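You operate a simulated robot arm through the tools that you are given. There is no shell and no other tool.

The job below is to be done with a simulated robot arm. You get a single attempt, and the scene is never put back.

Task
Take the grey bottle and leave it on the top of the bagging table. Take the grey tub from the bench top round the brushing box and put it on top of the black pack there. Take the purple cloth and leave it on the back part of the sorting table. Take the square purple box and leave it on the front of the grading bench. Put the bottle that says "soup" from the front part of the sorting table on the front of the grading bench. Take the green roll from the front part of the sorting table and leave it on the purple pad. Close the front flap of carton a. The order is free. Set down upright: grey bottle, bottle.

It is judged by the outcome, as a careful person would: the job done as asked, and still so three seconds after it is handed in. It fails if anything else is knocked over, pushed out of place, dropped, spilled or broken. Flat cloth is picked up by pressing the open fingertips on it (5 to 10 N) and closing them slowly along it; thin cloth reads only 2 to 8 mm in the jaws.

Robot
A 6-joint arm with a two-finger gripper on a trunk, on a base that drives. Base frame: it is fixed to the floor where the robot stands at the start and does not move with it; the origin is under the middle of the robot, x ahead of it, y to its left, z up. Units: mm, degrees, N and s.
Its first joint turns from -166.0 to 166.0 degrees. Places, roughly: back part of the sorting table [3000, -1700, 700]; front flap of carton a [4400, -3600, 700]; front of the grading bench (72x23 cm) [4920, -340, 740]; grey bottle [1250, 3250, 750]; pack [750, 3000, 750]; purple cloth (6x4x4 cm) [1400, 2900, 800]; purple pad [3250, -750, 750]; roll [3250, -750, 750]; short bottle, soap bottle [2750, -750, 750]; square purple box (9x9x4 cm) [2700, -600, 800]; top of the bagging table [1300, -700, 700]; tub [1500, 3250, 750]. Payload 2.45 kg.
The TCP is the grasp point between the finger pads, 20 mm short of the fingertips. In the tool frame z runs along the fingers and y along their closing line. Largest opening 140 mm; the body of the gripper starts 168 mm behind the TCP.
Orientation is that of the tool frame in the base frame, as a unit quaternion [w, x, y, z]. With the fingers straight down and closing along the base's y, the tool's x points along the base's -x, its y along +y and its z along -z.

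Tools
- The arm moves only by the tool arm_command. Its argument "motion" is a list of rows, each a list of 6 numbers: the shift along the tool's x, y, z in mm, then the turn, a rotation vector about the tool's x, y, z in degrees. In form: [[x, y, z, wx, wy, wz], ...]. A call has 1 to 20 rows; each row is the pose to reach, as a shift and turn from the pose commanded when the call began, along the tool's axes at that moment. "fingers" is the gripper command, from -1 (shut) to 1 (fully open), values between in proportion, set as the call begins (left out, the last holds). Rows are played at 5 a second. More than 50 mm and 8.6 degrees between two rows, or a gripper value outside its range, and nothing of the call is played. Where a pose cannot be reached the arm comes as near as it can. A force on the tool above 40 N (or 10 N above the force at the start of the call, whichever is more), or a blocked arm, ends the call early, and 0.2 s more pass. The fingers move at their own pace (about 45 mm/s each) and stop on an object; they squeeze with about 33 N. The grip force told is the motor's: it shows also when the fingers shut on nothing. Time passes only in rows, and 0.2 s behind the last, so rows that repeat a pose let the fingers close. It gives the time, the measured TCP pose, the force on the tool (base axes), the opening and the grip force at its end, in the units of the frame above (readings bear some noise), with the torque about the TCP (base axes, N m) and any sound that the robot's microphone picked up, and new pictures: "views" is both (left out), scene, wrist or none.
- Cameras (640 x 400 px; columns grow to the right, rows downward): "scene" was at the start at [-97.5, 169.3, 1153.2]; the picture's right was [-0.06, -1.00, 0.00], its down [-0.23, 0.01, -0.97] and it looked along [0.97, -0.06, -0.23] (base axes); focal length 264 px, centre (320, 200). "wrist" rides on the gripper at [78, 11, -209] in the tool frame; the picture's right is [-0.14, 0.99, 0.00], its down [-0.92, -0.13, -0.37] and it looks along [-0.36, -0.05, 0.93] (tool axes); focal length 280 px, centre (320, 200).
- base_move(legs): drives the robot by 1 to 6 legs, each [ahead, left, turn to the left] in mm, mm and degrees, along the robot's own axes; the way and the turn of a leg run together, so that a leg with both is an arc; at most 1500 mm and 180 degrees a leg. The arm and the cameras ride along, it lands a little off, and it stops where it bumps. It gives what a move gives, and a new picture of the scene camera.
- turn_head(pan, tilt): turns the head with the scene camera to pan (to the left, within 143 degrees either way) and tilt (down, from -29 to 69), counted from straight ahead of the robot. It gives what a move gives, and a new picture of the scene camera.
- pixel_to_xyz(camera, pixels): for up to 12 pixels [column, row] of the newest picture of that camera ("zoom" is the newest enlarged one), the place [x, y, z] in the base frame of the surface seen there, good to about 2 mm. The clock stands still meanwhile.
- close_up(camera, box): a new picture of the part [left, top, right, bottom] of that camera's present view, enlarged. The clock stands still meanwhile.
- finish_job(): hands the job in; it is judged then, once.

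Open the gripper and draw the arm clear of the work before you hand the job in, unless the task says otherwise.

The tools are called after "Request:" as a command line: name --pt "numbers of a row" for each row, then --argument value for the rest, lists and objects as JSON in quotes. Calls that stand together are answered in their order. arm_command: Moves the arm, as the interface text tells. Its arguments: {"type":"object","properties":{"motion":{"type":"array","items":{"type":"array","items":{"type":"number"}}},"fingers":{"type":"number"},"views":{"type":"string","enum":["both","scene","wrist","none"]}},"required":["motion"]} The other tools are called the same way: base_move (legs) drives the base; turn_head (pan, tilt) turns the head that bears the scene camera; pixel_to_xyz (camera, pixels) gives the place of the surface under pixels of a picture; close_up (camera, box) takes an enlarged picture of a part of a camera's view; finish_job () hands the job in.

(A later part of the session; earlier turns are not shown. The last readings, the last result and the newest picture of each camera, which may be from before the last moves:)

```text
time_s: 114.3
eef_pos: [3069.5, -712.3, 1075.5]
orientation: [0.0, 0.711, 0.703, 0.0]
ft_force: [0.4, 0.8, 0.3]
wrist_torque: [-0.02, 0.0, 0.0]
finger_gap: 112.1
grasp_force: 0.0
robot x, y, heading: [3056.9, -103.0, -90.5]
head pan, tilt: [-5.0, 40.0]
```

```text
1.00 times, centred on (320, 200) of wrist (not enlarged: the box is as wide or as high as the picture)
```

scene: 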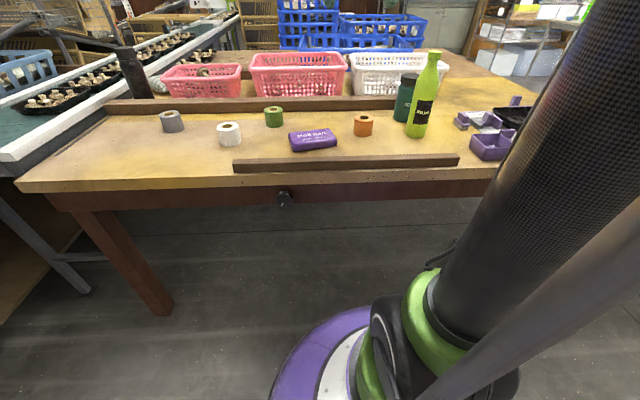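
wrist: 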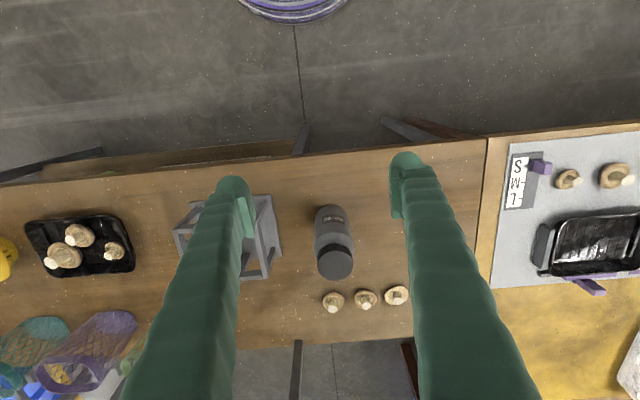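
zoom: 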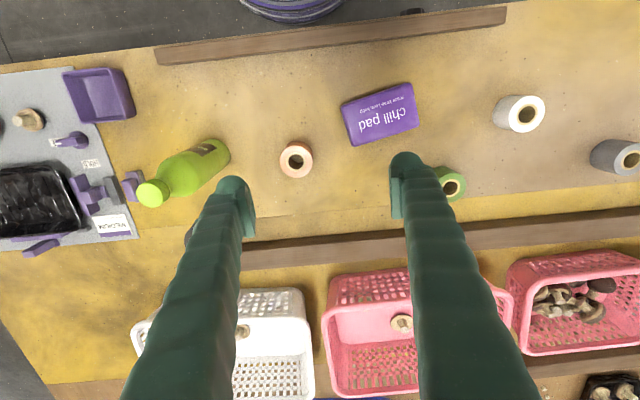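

I zoom on the dark short bottle's label, now partly visible, and on the roll/pad.

Request:
close_up --camera "scene" --box '[385, 45, 449, 145]'

Request:
close_up --camera "scene" --box '[240, 90, 352, 160]'

Request:
pixel_to_xyz --camera "wrist" --pixels '[[440, 180], [452, 186], [463, 195], [342, 106], [410, 83], [352, 144], [418, 125], [380, 113]]'

```text
4.00 times, centred on (417, 95) of scene
```

zoom: 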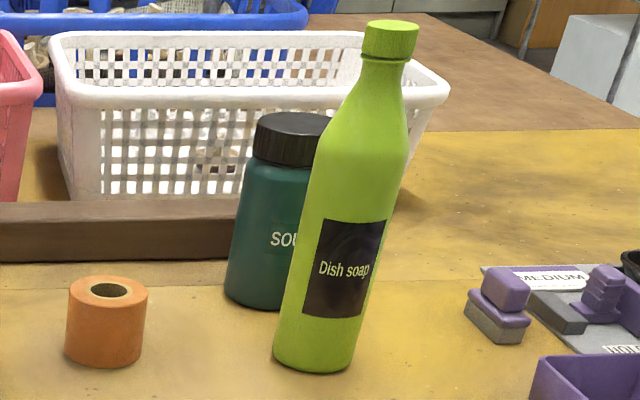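

```text
5.71 times, centred on (296, 125) of scene
```

zoom: 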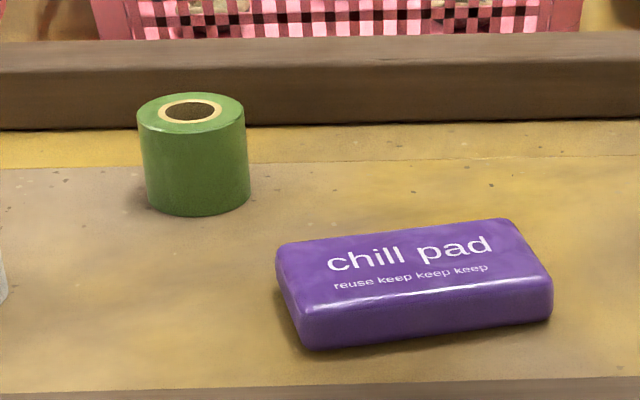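

```text
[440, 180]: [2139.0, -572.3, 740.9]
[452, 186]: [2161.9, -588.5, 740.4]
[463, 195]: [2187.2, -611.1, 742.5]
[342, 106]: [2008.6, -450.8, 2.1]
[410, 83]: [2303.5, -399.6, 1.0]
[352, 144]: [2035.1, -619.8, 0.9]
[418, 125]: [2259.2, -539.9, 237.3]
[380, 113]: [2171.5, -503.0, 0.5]
```

The short bottle reads "SOU…", so it is the soup bottle. First the green roll: I move above it at ≈(3290,-850).

Request:
arm_command --pt "-24 40 10 0 0 0" --pt "-48 80 20 0 0 0" --pt "-72 120 30 0 0 0" --pt "-96 160 45 0 0 0" --pt "-120 200 60 0 0 0" --pt "-138 220 75 0 0 0" --pt "-138 220 75 0 0 0" --fingers 0.3

```text
time_s: 115.9
eef_pos: [3288.6, -851.3, 1001.6]
orientation: [0.0, 0.711, 0.703, 0.0]
ft_force: [-0.9, -0.1, 1.2]
wrist_torque: [0.0, 0.02, -0.02]
finger_gap: 90.8
grasp_force: 0.1
robot x, y, heading: [3059.4, -96.0, -90.8]
head pan, tilt: [-5.0, 40.0]
```

scene: 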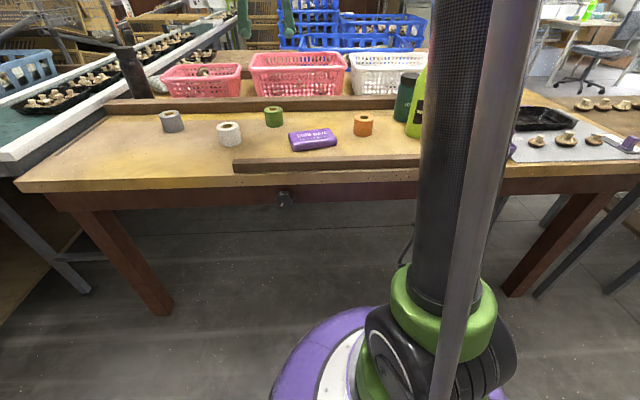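
wrist: 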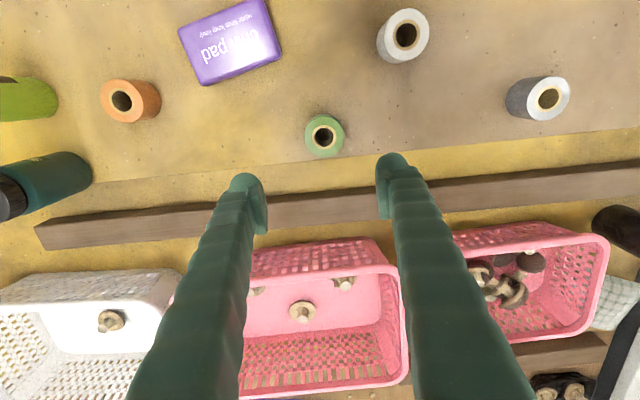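

I measure the roll top and the pad in this fresh wrist picture.

Request:
pixel_to_xyz --camera "wrist" --pixels '[[306, 138], [342, 135], [324, 117], [326, 157], [332, 145], [180, 30], [265, 3], [203, 84], [280, 57], [230, 43], [320, 195], [324, 100]]'

```text
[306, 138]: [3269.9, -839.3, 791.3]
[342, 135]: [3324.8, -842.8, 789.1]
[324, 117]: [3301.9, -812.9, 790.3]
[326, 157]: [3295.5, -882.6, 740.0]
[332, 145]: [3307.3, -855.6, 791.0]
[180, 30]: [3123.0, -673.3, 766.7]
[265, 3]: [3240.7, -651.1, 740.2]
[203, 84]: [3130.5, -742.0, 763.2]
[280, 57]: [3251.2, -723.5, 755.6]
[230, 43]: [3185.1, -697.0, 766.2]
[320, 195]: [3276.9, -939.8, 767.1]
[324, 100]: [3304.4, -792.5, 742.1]
```

Roll centre ≈(3297,-842), diameter ≈52, top 790; pad top 766, centre ≈(3186,-697). I descend on the roll and grip it.

Request:
arm_command --pt "9 8 20 0 0 0" --pt "9 8 65 0 0 0" --pt "9 8 110 0 0 0" --pt "9 8 155 0 0 0" --pt "9 8 200 0 0 0" --pt "9 8 231 0 0 0" --pt "9 8 231 0 0 0" --views "wrist"

Request:
arm_command --pt "0 0 0 0 0 0" --pt "0 0 0 0 0 0" --pt "0 0 0 0 0 0" --pt "0 0 0 0 0 0" --fingers -1 --views "wrist"

Request:
arm_command --pt "0 0 -20 0 0 0" --pt "0 0 -50 0 0 0" --pt "0 0 -90 0 0 0" --pt "0 0 -90 0 0 0"

```text
time_s: 117.5
eef_pos: [3295.8, -842.7, 770.5]
orientation: [0.0, 0.711, 0.703, -0.001]
ft_force: [0.3, -0.1, 0.9]
wrist_torque: [0.0, 0.0, -0.01]
finger_gap: 91.2
grasp_force: 0.1
robot x, y, heading: [3060.4, -99.3, -90.7]
head pan, tilt: [-5.0, 40.0]
```

wrist: 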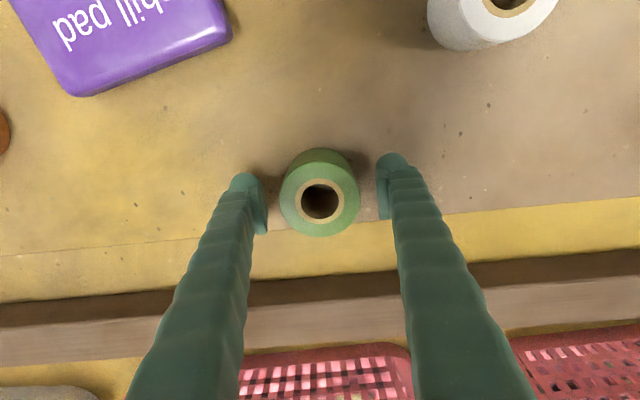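

```text
time_s: 118.5
eef_pos: [3295.7, -844.2, 769.2]
orientation: [0.0, 0.71, 0.704, 0.001]
ft_force: [-0.4, -0.3, -0.5]
wrist_torque: [0.03, 0.03, 0.05]
finger_gap: 61.0
grasp_force: 32.8
robot x, y, heading: [3060.0, -100.9, -90.5]
head pan, tilt: [-5.0, 40.0]
```

wrist: 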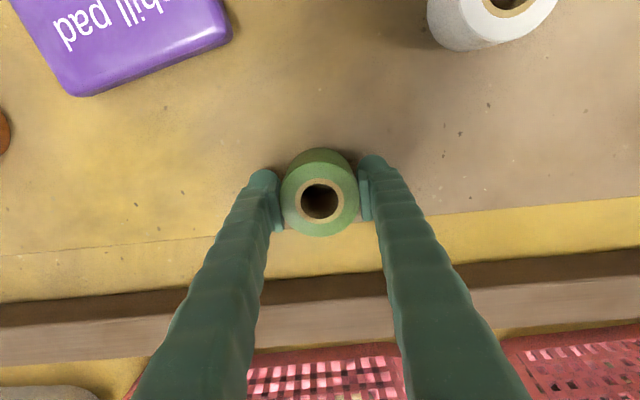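

```text
time_s: 119.5
eef_pos: [3293.9, -842.7, 858.8]
orientation: [0.0, 0.711, 0.703, 0.0]
ft_force: [0.7, 0.7, 0.1]
wrist_torque: [-0.03, 0.01, 0.0]
finger_gap: 61.4
grasp_force: 33.0
robot x, y, heading: [3060.2, -98.0, -90.6]
head pan, tilt: [-5.0, 40.0]
```

scene: 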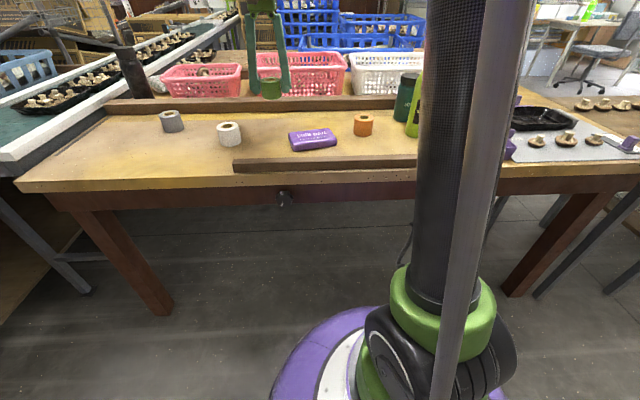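
wrist: 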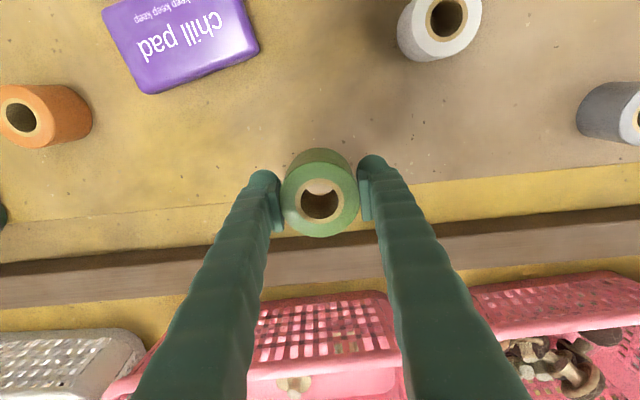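

Roll held. I carry it over the pad's centre, to just above its top.

Request:
arm_command --pt "37 -27 0 0 0 0" --pt "73 -55 0 0 0 0" --pt "110 -82 0 0 0 0" --pt "146 -109 0 0 0 0" --pt "146 -109 30 0 0 0" --pt "146 -109 54 0 0 0" --pt "146 -109 54 0 0 0"

Request:
close_up --camera "scene" --box '[240, 90, 352, 160]'

```text
time_s: 121.1
eef_pos: [3188.9, -695.3, 805.3]
orientation: [0.0, 0.711, 0.703, 0.0]
ft_force: [-0.5, -0.1, -0.9]
wrist_torque: [0.02, -0.02, -0.04]
finger_gap: 61.3
grasp_force: 33.0
robot x, y, heading: [3062.5, -95.8, -90.2]
head pan, tilt: [-5.0, 40.0]
```

scene: 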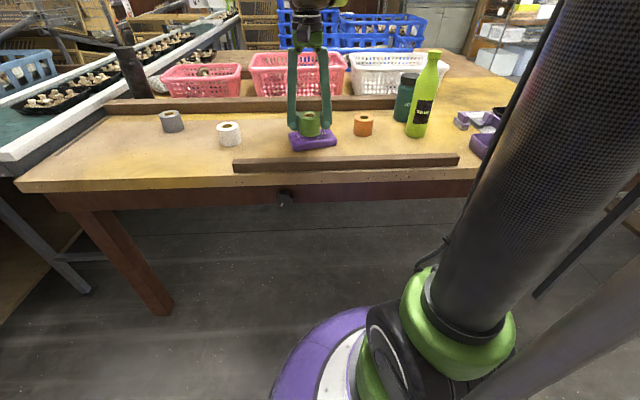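
wrist: 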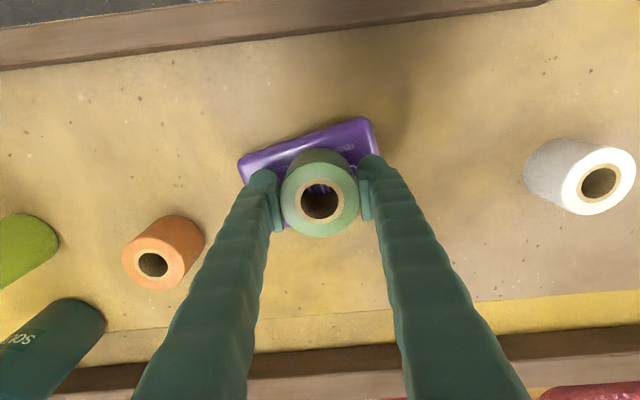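

```text
5.71 times, centred on (296, 125) of scene
```

zoom: 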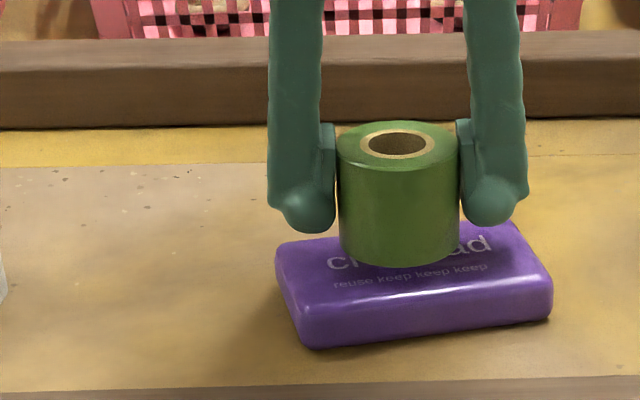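

The roll is centred over the pad. I lower in small steps until contact.

Request:
arm_command --pt "0 0 4 0 0 0" --pt "0 0 6 0 0 0" --views "none"

Request:
arm_command --pt "0 0 1.5 0 0 0" --pt "0 0 1.5 0 0 0" --views "none"

```text
time_s: 121.7
eef_pos: [3188.8, -695.9, 801.1]
orientation: [-0.001, 0.711, 0.703, 0.0]
ft_force: [-0.1, -0.7, -0.6]
wrist_torque: [0.0, -0.02, 0.04]
finger_gap: 61.3
grasp_force: 32.6
robot x, y, heading: [3057.2, -100.1, -90.7]
head pan, tilt: [-5.0, 40.0]
```

```text
time_s: 122.3
eef_pos: [3189.0, -695.5, 797.9]
orientation: [-0.001, 0.711, 0.703, 0.001]
ft_force: [-0.4, -0.6, -0.3]
wrist_torque: [-0.01, -0.02, 0.02]
finger_gap: 61.3
grasp_force: 32.9
robot x, y, heading: [3060.5, -97.8, -90.5]
head pan, tilt: [-5.0, 40.0]
```

Still no contact at 797.9; a couple more millimetre steps.

Request:
arm_command --pt "0 0 1 0 0 0" --pt "0 0 1 0 0 0" --views "none"

Request:
arm_command --pt "0 0 1 0 0 0" --pt "0 0 1 0 0 0" --views "none"

```text
time_s: 122.9
eef_pos: [3188.2, -696.1, 797.3]
orientation: [0.0, 0.71, 0.704, 0.0]
ft_force: [1.2, 0.3, -0.6]
wrist_torque: [0.0, -0.01, 0.02]
finger_gap: 61.1
grasp_force: 32.6
robot x, y, heading: [3055.3, -98.2, -90.6]
head pan, tilt: [-5.0, 40.0]
```

```text
time_s: 123.5
eef_pos: [3187.3, -695.1, 795.6]
orientation: [0.001, 0.711, 0.703, 0.0]
ft_force: [0.0, 0.7, -1.3]
wrist_torque: [0.0, 0.0, -0.05]
finger_gap: 61.0
grasp_force: 32.8
robot x, y, heading: [3059.7, -95.0, -90.7]
head pan, tilt: [-5.0, 40.0]
```

Request:
close_up --camera "scene" --box '[272, 105, 336, 155]'

Request:
arm_command --pt "0 0 1 0 0 0" --pt "0 0 1 0 0 0" --views "none"

Request:
arm_command --pt "0 0 1 0 0 0" --pt "0 0 1 0 0 0" --views "none"

```text
8.00 times, centred on (304, 130) of scene
```

zoom: 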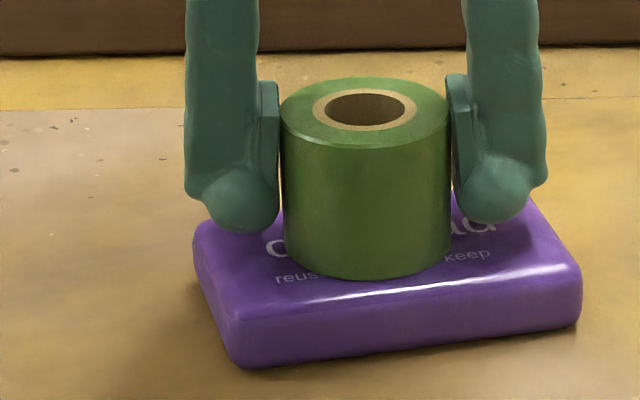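

```text
time_s: 124.1
eef_pos: [3188.6, -695.6, 796.8]
orientation: [0.0, 0.711, 0.704, 0.001]
ft_force: [-3.0, -1.2, 22.4]
wrist_torque: [0.14, 0.2, 0.0]
finger_gap: 61.3
grasp_force: 33.5
robot x, y, heading: [3056.6, -97.4, -90.6]
head pan, tilt: [-5.0, 40.0]
```

```text
time_s: 124.6
eef_pos: [3188.5, -695.2, 795.3]
orientation: [0.0, 0.711, 0.703, 0.0]
ft_force: [-0.7, 4.2, 14.6]
wrist_torque: [0.24, -0.03, 0.05]
finger_gap: 61.2
grasp_force: 32.7
robot x, y, heading: [3058.2, -96.5, -90.7]
head pan, tilt: [-5.0, 40.0]
stopped in row 2: the force on the tool passed its limit at 42 N (the readings are from after the stop); the commanded pose is now the measured one
```

The roll is pressed on the pad (contact felt). I open the fingers to release it and look.

Request:
arm_command --pt "0 0 0 0 0 0" --pt "0 0 0 0 0 0" --pt "0 0 0 0 0 0" --fingers 0.3 --views "none"

Request:
arm_command --pt "0 0 -45 0 0 0" --pt "0 0 -90 0 0 0" --pt "0 0 -135 0 0 0" --pt "0 0 -180 0 0 0" --pt "0 0 -225 0 0 0" --pt "0 0 -270 0 0 0" --pt "0 0 -270 0 0 0"

Request:
close_up --camera "scene" --box '[272, 105, 336, 155]'

```text
time_s: 125.4
eef_pos: [3188.8, -696.6, 795.6]
orientation: [0.0, 0.711, 0.703, 0.0]
ft_force: [0.9, -0.2, 0.4]
wrist_torque: [0.0, -0.04, 0.0]
finger_gap: 91.2
grasp_force: 0.0
robot x, y, heading: [3060.6, -98.3, -90.4]
head pan, tilt: [-5.0, 40.0]
```

```text
time_s: 127.0
eef_pos: [3187.7, -697.5, 1063.5]
orientation: [0.0, 0.711, 0.703, 0.001]
ft_force: [0.0, 0.0, -0.1]
wrist_torque: [0.02, 0.0, -0.01]
finger_gap: 91.1
grasp_force: 0.1
robot x, y, heading: [3060.1, -97.6, -90.5]
head pan, tilt: [-5.0, 40.0]
```

scene: 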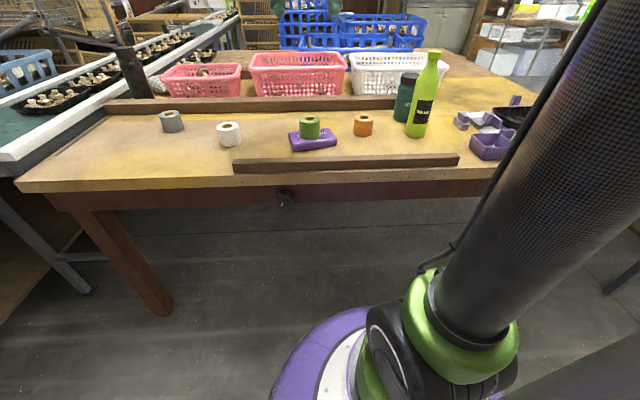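
wrist: 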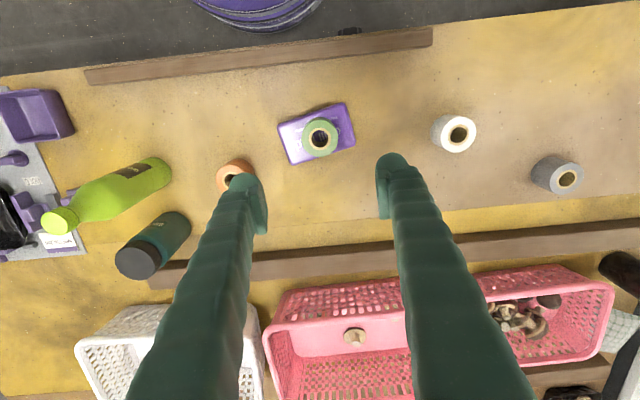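

```text
8.00 times, centred on (304, 130) of scene
```

zoom: 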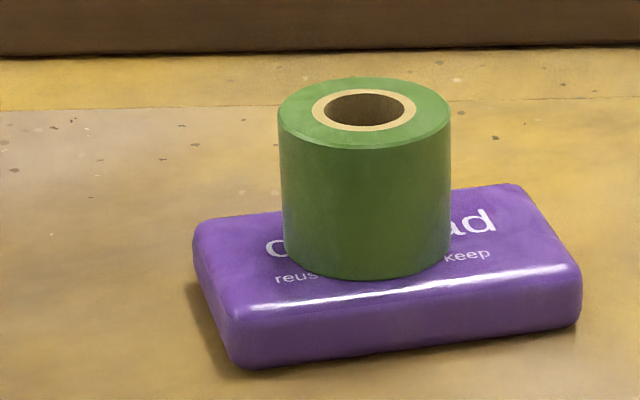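

The roll sits on the pad. Now the soup bottle: I move above it at ≈(2885,-835), staying high over the soap bottle.

Request:
arm_command --pt "-20 -43 -3 0 0 0" --pt "-40 -86 -6 0 0 0" --pt "-60 -129 -9 0 0 0" --pt "-80 -172 -12 0 0 0" --pt "-100 -215 -15 0 0 0" --pt "-120 -258 -18 0 0 0" --pt "-138 -303 -20 0 0 0" --pt "-138 -303 -20 0 0 0" --fingers 0.6

Request:
close_up --camera "wrist" --box '[200, 30, 440, 180]'

```text
time_s: 128.8
eef_pos: [2883.2, -831.8, 1084.7]
orientation: [0.0, 0.711, 0.703, 0.0]
ft_force: [-0.1, -0.2, 0.8]
wrist_torque: [-0.02, 0.0, 0.0]
finger_gap: 111.7
grasp_force: 0.0
robot x, y, heading: [3055.4, -98.7, -90.6]
head pan, tilt: [-5.0, 40.0]
```

scene: 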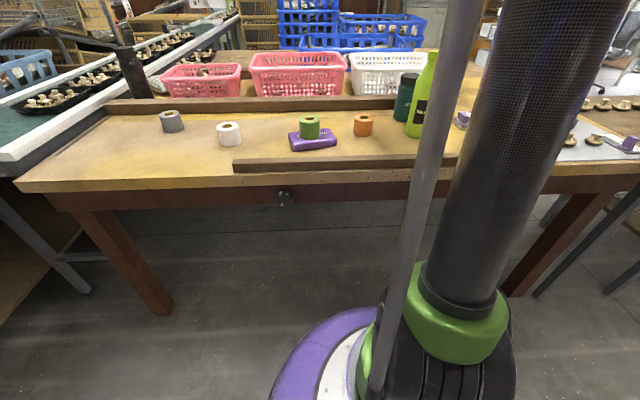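
wrist: 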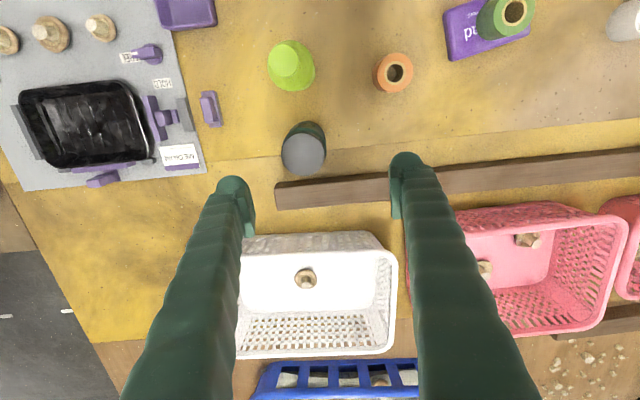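

```text
2.67 times, centred on (320, 105) of wrist
```

zoom: 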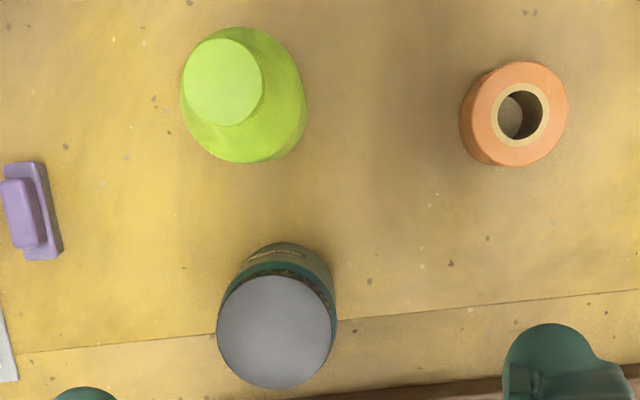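

I measure the soup bottle's cap, the soap bottle, and the rail/basket around it.

Request:
pixel_to_xyz --camera "wrist" --pixels '[[303, 155], [283, 155], [325, 155], [303, 136], [303, 174], [305, 125], [290, 60], [296, 88], [284, 60], [314, 185], [330, 192], [280, 170]]'

```text
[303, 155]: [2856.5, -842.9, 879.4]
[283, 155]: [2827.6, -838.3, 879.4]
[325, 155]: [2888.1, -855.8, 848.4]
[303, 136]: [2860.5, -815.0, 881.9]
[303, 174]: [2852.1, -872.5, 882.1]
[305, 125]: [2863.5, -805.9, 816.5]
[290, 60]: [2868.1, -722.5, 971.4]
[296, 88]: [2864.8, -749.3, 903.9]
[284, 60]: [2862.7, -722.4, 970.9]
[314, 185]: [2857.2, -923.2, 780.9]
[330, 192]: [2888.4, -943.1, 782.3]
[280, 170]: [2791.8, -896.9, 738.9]
```

Soup bottle axis ≈(2856,-844), top 881; the soap bottle (axis y≈-722, top 971) stays 120 mm away. I descend with full opening to TCP z≈825, closing along x.

Request:
arm_command --pt "-12 -27 10 0 0 0" --pt "-12 -27 55 0 0 0" --pt "-12 -27 100 0 0 0" --pt "-12 -27 145 0 0 0" --pt "-12 -27 160 0 0 0" --pt "-12 -27 160 0 0 0" --fingers 1 --views "both"

```text
time_s: 130.2
eef_pos: [2857.4, -843.3, 925.3]
orientation: [0.001, 0.711, 0.703, 0.0]
ft_force: [-0.4, -0.5, -0.7]
wrist_torque: [-0.01, -0.01, -0.03]
finger_gap: 139.8
grasp_force: 0.0
robot x, y, heading: [3060.4, -101.1, -90.8]
head pan, tilt: [-5.0, 40.0]
```

scene: 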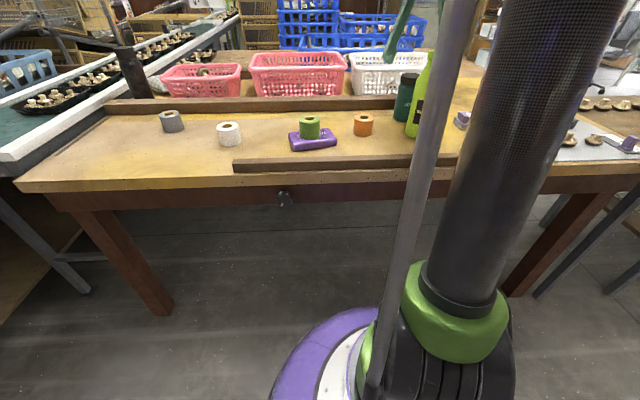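
wrist: 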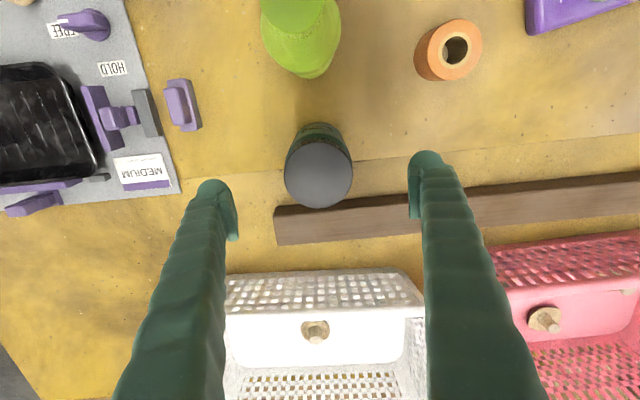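

Centred (cap at (318,173)). I descend the last 100 mm and close.

Request:
arm_command --pt "0 0 35 0 0 0" --pt "0 0 70 0 0 0" --pt "0 0 100 0 0 0" --pt "0 0 100 0 0 0" --views "wrist"

Request:
arm_command --pt "0 0 0 0 0 0" --pt "0 0 0 0 0 0" --pt "0 0 0 0 0 0" --pt "0 0 0 0 0 0" --pt "0 0 0 0 0 0" --pt "0 0 0 0 0 0" --fingers -1 --views "wrist"

Request:
arm_command --pt "0 0 -15 0 0 0" --pt "0 0 -30 0 0 0" --pt "0 0 -30 0 0 0" --views "both"

```text
time_s: 131.2
eef_pos: [2856.3, -842.3, 825.7]
orientation: [0.0, 0.711, 0.703, 0.001]
ft_force: [0.0, -0.2, -0.1]
wrist_torque: [-0.01, -0.03, 0.02]
finger_gap: 139.6
grasp_force: 0.1
robot x, y, heading: [3059.0, -95.9, -90.7]
head pan, tilt: [-5.0, 40.0]
```

wrist: 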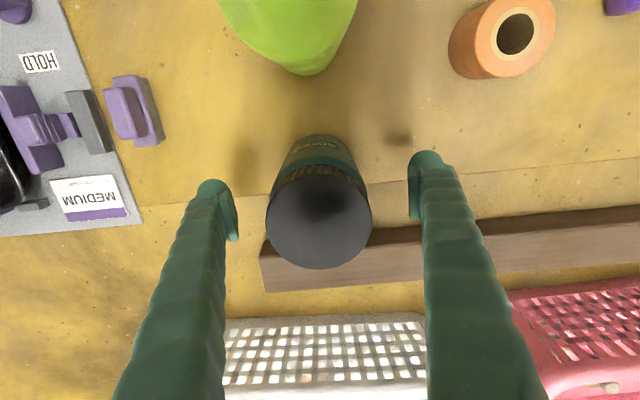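

```text
time_s: 132.6
eef_pos: [2856.2, -842.3, 826.7]
orientation: [0.001, 0.711, 0.703, -0.001]
ft_force: [-1.7, 0.1, 2.0]
wrist_torque: [-0.02, -0.02, -0.02]
finger_gap: 74.5
grasp_force: 33.3
robot x, y, heading: [3057.6, -97.9, -90.6]
head pan, tilt: [-5.0, 40.0]
```

wrist: 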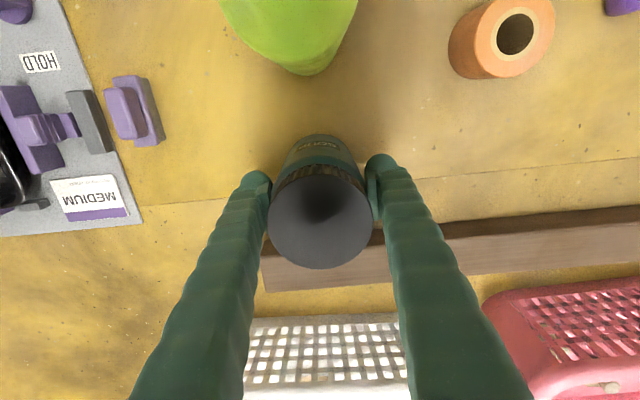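

```text
time_s: 133.4
eef_pos: [2856.5, -839.6, 855.9]
orientation: [0.0, 0.711, 0.704, 0.0]
ft_force: [0.1, 0.7, -1.6]
wrist_torque: [0.03, -0.02, -0.02]
finger_gap: 74.5
grasp_force: 33.1
robot x, y, heading: [3056.9, -96.7, -90.5]
head pan, tilt: [-5.0, 40.0]
```

scene: 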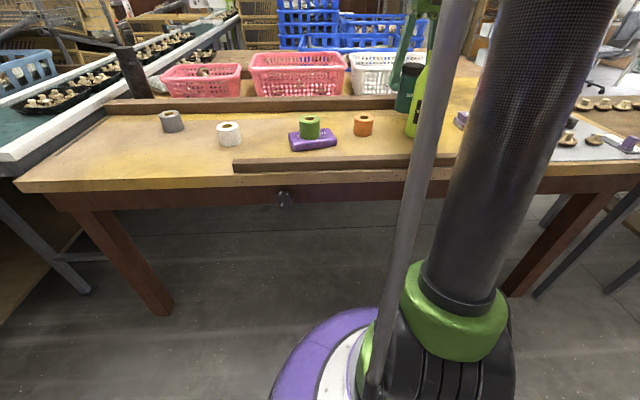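
wrist: 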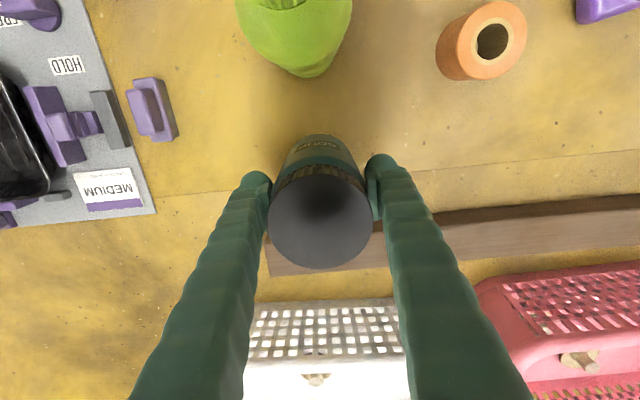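

Soup bottle held. I lift it well above the soap bottle, retract, then back the base away from the table.

Request:
arm_command --pt "0 0 -45 0 0 0" --pt "0 0 -90 0 0 0" --pt "0 0 -135 0 0 0" --pt "0 0 -180 0 0 0" --pt "0 0 -225 0 0 0" --pt "0 0 -240 0 0 0" --pt "20 40 -240 0 0 0" --pt "40 80 -240 0 0 0" --pt "65 120 -240 0 0 0" --pt "95 160 -240 0 0 0" --pt "125 200 -240 0 0 0" --pt "160 210 -240 0 0 0" --pt "200 210 -240 0 0 0" --views "none"

Request:
base_move --legs '[[-750, 0, 0]]'

Request:
turn_head --pan 60 --tilt 25

```text
time_s: 136.2
eef_pos: [3069.2, -645.8, 1094.1]
orientation: [0.0, 0.711, 0.703, 0.0]
ft_force: [-0.3, -1.0, -2.8]
wrist_torque: [0.02, 0.0, 0.02]
finger_gap: 74.4
grasp_force: 32.6
robot x, y, heading: [3060.3, -98.5, -90.3]
head pan, tilt: [-5.0, 40.0]
```

```text
time_s: 140.2
eef_pos: [3078.0, 105.3, 1096.0]
orientation: [-0.001, 0.711, 0.703, 0.0]
ft_force: [0.8, 0.7, -2.2]
wrist_torque: [-0.01, -0.01, -0.02]
finger_gap: 74.4
grasp_force: 32.9
robot x, y, heading: [3070.3, 654.8, -90.5]
head pan, tilt: [-5.0, 40.0]
```

scene: 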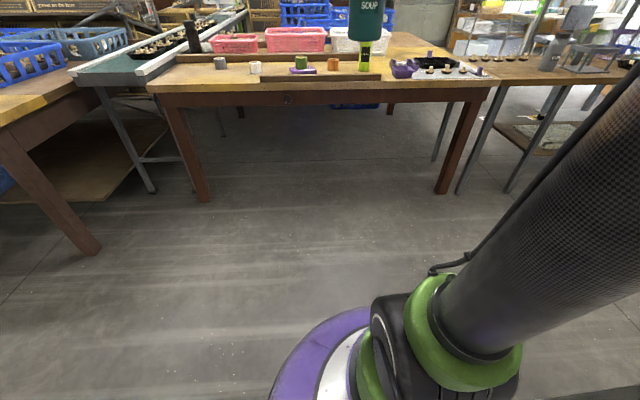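

```text
time_s: 141.6
eef_pos: [3077.3, 106.7, 1096.3]
orientation: [-0.001, 0.71, 0.704, 0.0]
ft_force: [0.7, -0.3, -3.1]
wrist_torque: [0.02, -0.01, -0.01]
finger_gap: 74.1
grasp_force: 33.8
robot x, y, heading: [3065.0, 651.8, -90.8]
head pan, tilt: [60.0, 25.0]
```

scene: 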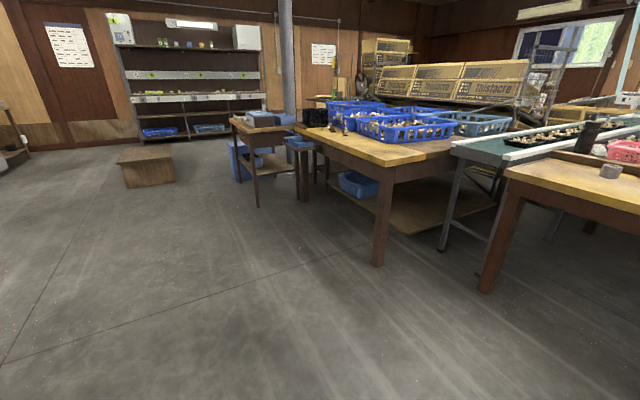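

The label reads "SOUP" – confirmed. The grading bench is the table with blue crates at (380,150); I measure it.

Request:
close_up --camera "scene" --box '[280, 80, 480, 205]'

Request:
pixel_to_xyz --camera "scene" --pixels '[[295, 128], [340, 145], [388, 162], [448, 152], [360, 140], [330, 132], [260, 150], [378, 255], [150, 165], [400, 128]]'

```text
3.20 times, centred on (380, 142) of scene
```

zoom: 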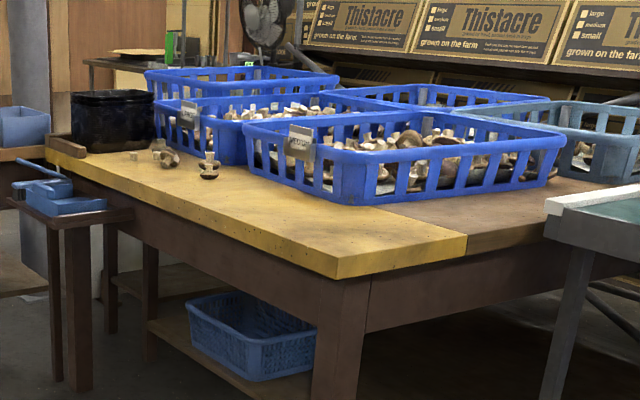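

```text
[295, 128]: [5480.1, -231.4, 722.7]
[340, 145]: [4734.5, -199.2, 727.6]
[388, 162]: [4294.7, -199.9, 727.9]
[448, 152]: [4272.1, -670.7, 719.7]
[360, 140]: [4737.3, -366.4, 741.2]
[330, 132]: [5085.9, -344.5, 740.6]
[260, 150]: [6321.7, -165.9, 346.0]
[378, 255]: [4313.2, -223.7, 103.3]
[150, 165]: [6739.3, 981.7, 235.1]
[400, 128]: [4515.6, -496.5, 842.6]
```

Bench front edge y≈-200, top z≈741, x 4270–5480. I drive left to (4760,500) facing it.

Request:
base_move --legs '[[0, 1500, 0], [150, 190, 0]]'

Request:
turn_head --pan 0 --tilt 35

Request:
close_up --camera "wrist" --box '[0, 0, 640, 400]'

```text
time_s: 150.3
eef_pos: [4748.1, -41.7, 1096.1]
orientation: [0.0, 0.704, 0.71, 0.0]
ft_force: [0.2, 0.3, -2.4]
wrist_torque: [0.04, 0.01, 0.0]
finger_gap: 74.3
grasp_force: 33.4
robot x, y, heading: [4723.9, 502.5, -89.5]
head pan, tilt: [60.0, 25.0]
```

scene: 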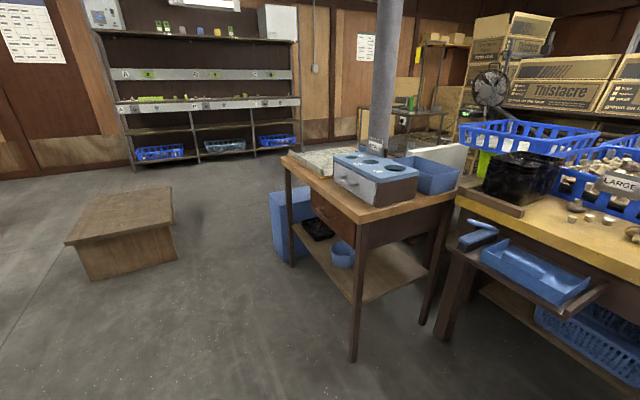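

```text
time_s: 151.6
eef_pos: [4747.9, -40.4, 1095.6]
orientation: [0.0, 0.704, 0.71, 0.0]
ft_force: [0.5, -0.1, -1.5]
wrist_torque: [-0.02, 0.02, -0.03]
finger_gap: 73.6
grasp_force: 32.9
robot x, y, heading: [4726.0, 505.3, -89.6]
head pan, tilt: [0.0, 35.0]
```

scene: 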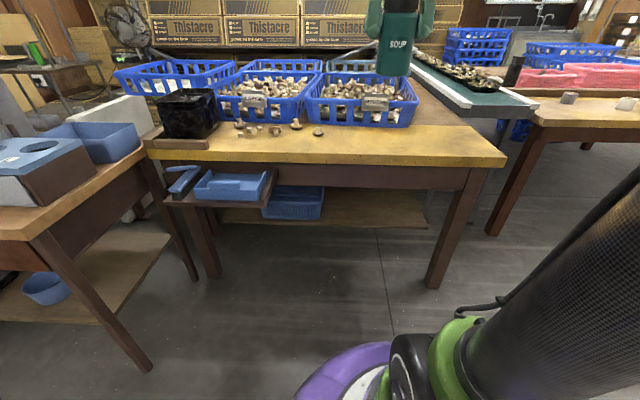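

```text
1.00 times, centred on (320, 200) of wrist (not enlarged: the box is as wide or as high as the picture)
```

zoom: 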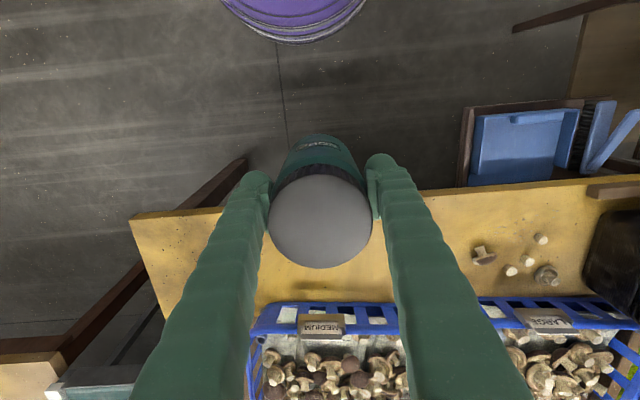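

I measure the free strip in front of the crates.

Request:
pixel_to_xyz --camera "scene" --pixels '[[365, 124], [318, 131], [350, 140], [400, 140], [440, 145], [310, 124], [350, 160], [295, 127], [410, 126], [260, 142]]'

```text
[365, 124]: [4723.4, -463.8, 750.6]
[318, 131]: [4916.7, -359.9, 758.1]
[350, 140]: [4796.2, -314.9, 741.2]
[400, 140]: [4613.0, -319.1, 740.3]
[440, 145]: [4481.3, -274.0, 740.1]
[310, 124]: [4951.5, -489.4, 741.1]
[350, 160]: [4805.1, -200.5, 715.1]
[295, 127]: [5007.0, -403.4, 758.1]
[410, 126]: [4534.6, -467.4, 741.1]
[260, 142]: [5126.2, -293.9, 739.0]
```

I bring the bottle over (4680,-310) and down to ~12 mm above the bench.

Request:
arm_command --pt "-45 -11 0 0 0 0" --pt "-90 -22 0 0 0 0" --pt "-135 -33 0 0 0 0" --pt "-180 -44 0 0 0 0" --pt "-225 -55 0 0 0 0" --pt "-269 -68 0 0 0 0" --pt "-269 -68 45 0 0 0" --pt "-269 -68 90 0 0 0" --pt "-269 -68 135 0 0 0" --pt "-269 -68 180 0 0 0" --pt "-269 -68 225 0 0 0" --pt "-269 -68 256 0 0 0" --pt "-269 -68 256 0 0 0"

```text
time_s: 154.4
eef_pos: [4681.4, -313.0, 837.3]
orientation: [0.0, 0.704, 0.71, 0.0]
ft_force: [0.7, 0.3, -2.3]
wrist_torque: [0.02, -0.01, 0.01]
finger_gap: 73.5
grasp_force: 32.7
robot x, y, heading: [4726.5, 506.2, -89.6]
head pan, tilt: [0.0, 35.0]
```

scene: 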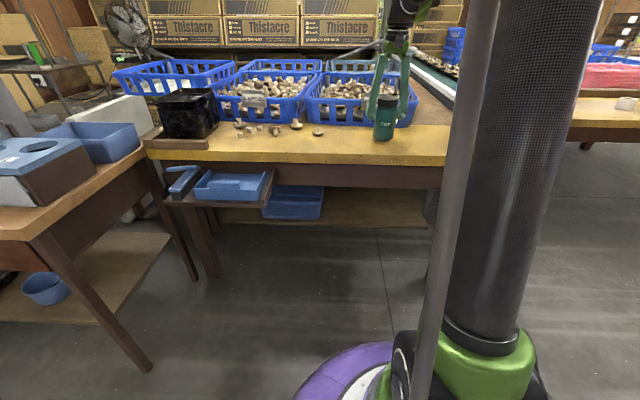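
wrist: 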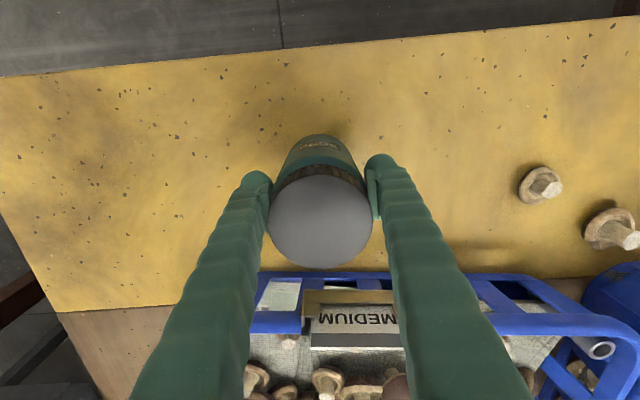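

Clear of the crates. Lowering in small steps until contact.

Request:
arm_command --pt "0 0 4 0 0 0" --pt "0 0 8 0 0 0" --pt "0 0 8 0 0 0" --views "none"

Request:
arm_command --pt "0 0 1 0 0 0" --pt "0 0 1 0 0 0" --views "none"

Request:
arm_command --pt "0 0 1 0 0 0" --pt "0 0 1 0 0 0" --views "none"

```text
time_s: 155.2
eef_pos: [4681.9, -311.9, 831.9]
orientation: [0.0, 0.704, 0.71, 0.001]
ft_force: [-0.9, -0.6, -2.5]
wrist_torque: [0.01, 0.01, 0.01]
finger_gap: 74.0
grasp_force: 32.6
robot x, y, heading: [4730.5, 504.1, -89.6]
head pan, tilt: [0.0, 35.0]
```

```text
time_s: 155.8
eef_pos: [4680.8, -312.1, 830.6]
orientation: [0.0, 0.704, 0.71, 0.0]
ft_force: [0.6, -0.7, -1.8]
wrist_torque: [-0.01, 0.0, 0.01]
finger_gap: 74.0
grasp_force: 33.2
robot x, y, heading: [4730.4, 505.1, -89.7]
head pan, tilt: [0.0, 35.0]
```

```text
time_s: 156.4
eef_pos: [4680.8, -311.5, 830.0]
orientation: [0.0, 0.705, 0.71, 0.0]
ft_force: [-0.2, 0.6, -3.6]
wrist_torque: [-0.01, -0.01, -0.02]
finger_gap: 73.8
grasp_force: 33.7
robot x, y, heading: [4731.6, 504.1, -89.6]
head pan, tilt: [0.0, 35.0]
```

Still free at z≈829.5; continue by millimetres.

Request:
arm_command --pt "0 0 1 0 0 0" --pt "0 0 1 0 0 0" --views "none"

Request:
arm_command --pt "0 0 1 0 0 0" --pt "0 0 1 0 0 0" --views "none"

```text
time_s: 157.0
eef_pos: [4681.8, -310.8, 827.6]
orientation: [0.001, 0.704, 0.71, 0.0]
ft_force: [0.0, -0.7, -2.9]
wrist_torque: [0.01, 0.03, 0.01]
finger_gap: 73.9
grasp_force: 32.8
robot x, y, heading: [4728.7, 506.0, -89.5]
head pan, tilt: [0.0, 35.0]
```

```text
time_s: 157.6
eef_pos: [4681.8, -310.7, 827.6]
orientation: [-0.001, 0.704, 0.71, 0.0]
ft_force: [-0.8, -0.2, -1.9]
wrist_torque: [0.01, 0.0, 0.01]
finger_gap: 74.0
grasp_force: 32.8
robot x, y, heading: [4725.8, 507.3, -89.6]
head pan, tilt: [0.0, 35.0]
```

Request:
arm_command --pt "0 0 1 0 0 0" --pt "0 0 1 0 0 0" --views "none"

Request:
arm_command --pt "0 0 0.7 0 0 0" --pt "0 0 0.7 0 0 0" --views "none"

```text
time_s: 158.2
eef_pos: [4681.4, -311.6, 827.9]
orientation: [-0.001, 0.704, 0.71, -0.001]
ft_force: [-0.9, -0.1, 3.1]
wrist_torque: [-0.08, -0.14, -0.02]
finger_gap: 73.9
grasp_force: 33.3
robot x, y, heading: [4728.3, 505.9, -89.6]
head pan, tilt: [0.0, 35.0]
```

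```text
time_s: 158.8
eef_pos: [4681.4, -311.3, 826.9]
orientation: [0.001, 0.704, 0.71, 0.0]
ft_force: [-2.6, -0.5, 17.3]
wrist_torque: [0.02, -0.36, 0.03]
finger_gap: 73.7
grasp_force: 32.1
robot x, y, heading: [4725.5, 511.9, -89.6]
head pan, tilt: [0.0, 35.0]
```

Contact (17 N). I release and look.

Request:
arm_command --pt "0 0 0 0 0 0" --pt "0 0 0 0 0 0" --pt "0 0 0 0 0 0" --fingers 0.6 --views "wrist"

Request:
arm_command --pt "0 0 -40 0 0 0" --pt "0 0 -85 0 0 0" --pt "0 0 -130 0 0 0" --pt "0 0 -175 0 0 0" --pt "0 0 -220 0 0 0" --pt "0 0 -260 0 0 0" --pt "45 0 -260 0 0 0" --pt "90 0 -260 0 0 0" --pt "135 0 -260 0 0 0" --pt "180 0 -260 0 0 0" --pt "225 0 -260 0 0 0"

```text
time_s: 159.6
eef_pos: [4682.0, -311.4, 826.5]
orientation: [0.0, 0.704, 0.71, -0.001]
ft_force: [0.0, 0.9, 0.4]
wrist_torque: [-0.01, 0.04, -0.03]
finger_gap: 111.9
grasp_force: 0.1
robot x, y, heading: [4730.2, 505.8, -89.7]
head pan, tilt: [0.0, 35.0]
```

wrist: 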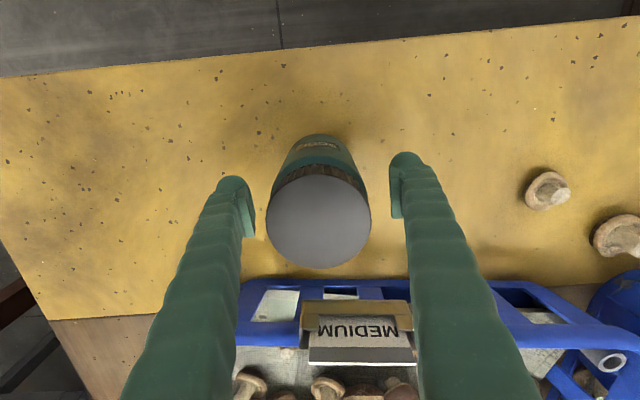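

```text
time_s: 162.0
eef_pos: [4679.3, -86.2, 1085.5]
orientation: [0.0, 0.704, 0.71, 0.0]
ft_force: [0.4, -1.0, -0.5]
wrist_torque: [0.09, 0.01, 0.02]
finger_gap: 112.0
grasp_force: 0.0
robot x, y, heading: [4727.4, 505.4, -89.6]
head pan, tilt: [0.0, 35.0]
```

scene: 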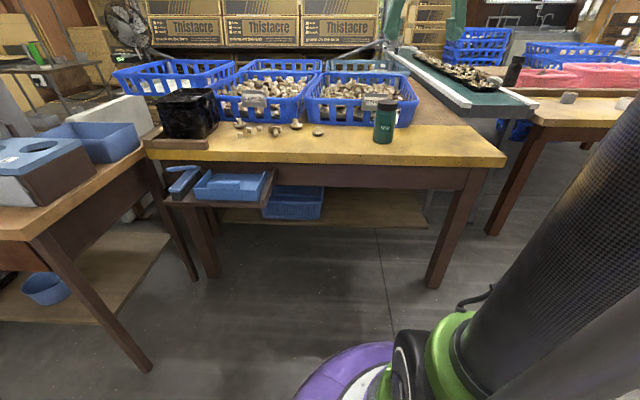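
wrist: 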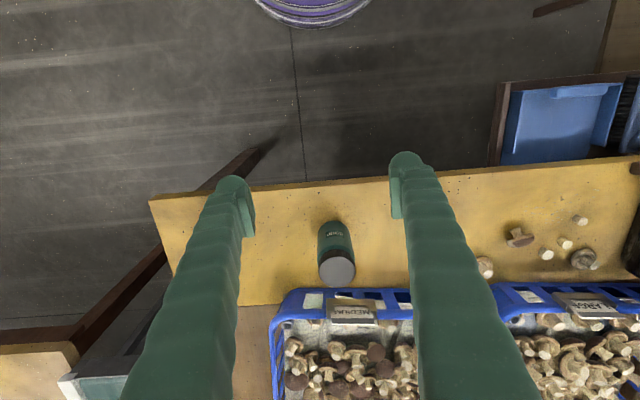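

Soup bottle stands on the front of the grading bench. I drive back to the sorting table for the square purple box at ≈(2677,-625).

Request:
base_move --legs '[[0, -1500, 0], [400, -520, 0]]'

Request:
turn_head --pan 0 --tilt 40

Request:
arm_command --pt "0 0 0 0 0 0" --views "wrist"

```text
time_s: 172.8
eef_pos: [2567.2, -438.7, 1086.2]
orientation: [0.0, 0.722, 0.692, 0.0]
ft_force: [0.8, -0.1, -0.4]
wrist_torque: [-0.02, -0.03, -0.03]
finger_gap: 111.9
grasp_force: 0.0
robot x, y, heading: [2645.4, 144.2, -92.3]
head pan, tilt: [0.0, 35.0]
```

scene: 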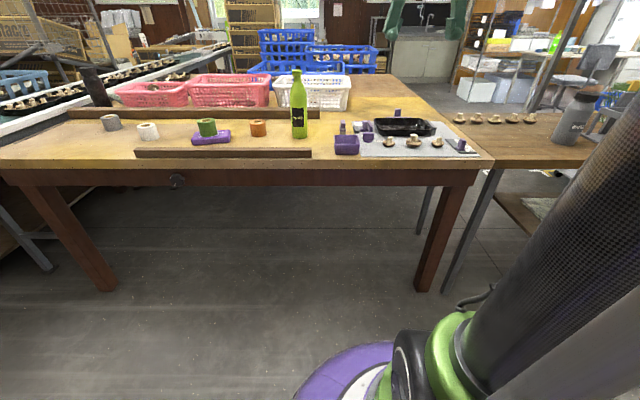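

```text
time_s: 173.5
eef_pos: [2568.2, -438.7, 1086.5]
orientation: [0.0, 0.722, 0.692, 0.0]
ft_force: [0.4, -0.5, -0.1]
wrist_torque: [0.01, -0.02, -0.02]
finger_gap: 111.8
grasp_force: 0.1
robot x, y, heading: [2643.9, 147.9, -92.5]
head pan, tilt: [0.0, 40.0]
```

scene: 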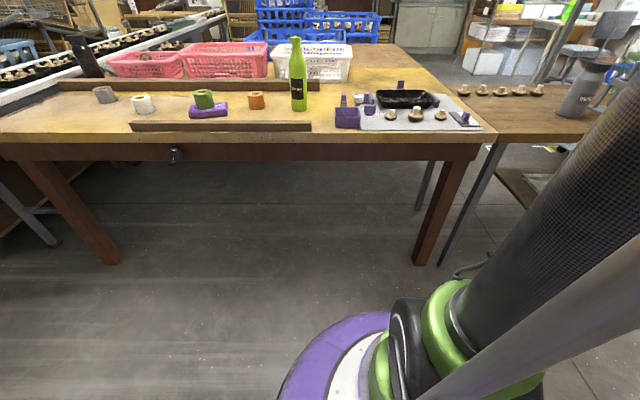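

```text
time_s: 173.9
eef_pos: [2568.2, -438.4, 1085.7]
orientation: [-0.001, 0.722, 0.692, 0.001]
ft_force: [0.8, -0.2, -0.1]
wrist_torque: [0.0, 0.01, 0.04]
finger_gap: 111.9
grasp_force: 0.2
robot x, y, heading: [2645.5, 149.4, -92.4]
head pan, tilt: [0.0, 40.0]
```

wrist: 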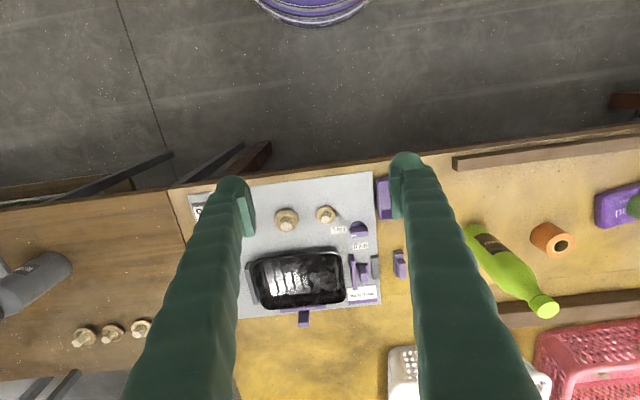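

The purple box is hidden by the right finger; I move over ≈(2680,-605) and look down.

Request:
arm_command --pt "-40 29 20 0 0 0" --pt "-80 58 40 0 0 0" --pt "-120 87 60 0 0 0" --pt "-160 116 85 0 0 0" --pt "-160 116 85 0 0 0" --fingers 1

Request:
close_up --camera "wrist" --box '[200, 50, 440, 200]'

```text
refused: row 1 steps farther than a row can; nothing moved
```

```text
2.67 times, centred on (320, 125) of wrist
```

zoom: 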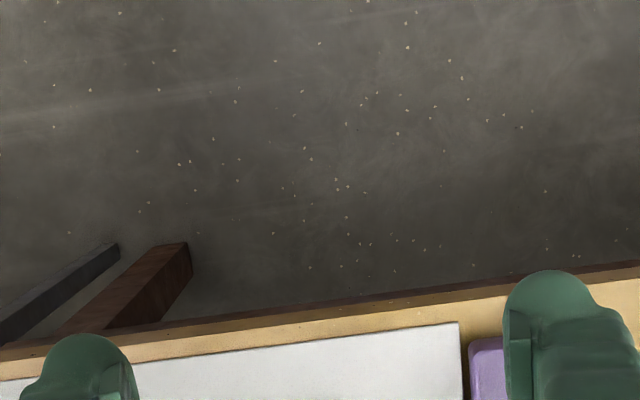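

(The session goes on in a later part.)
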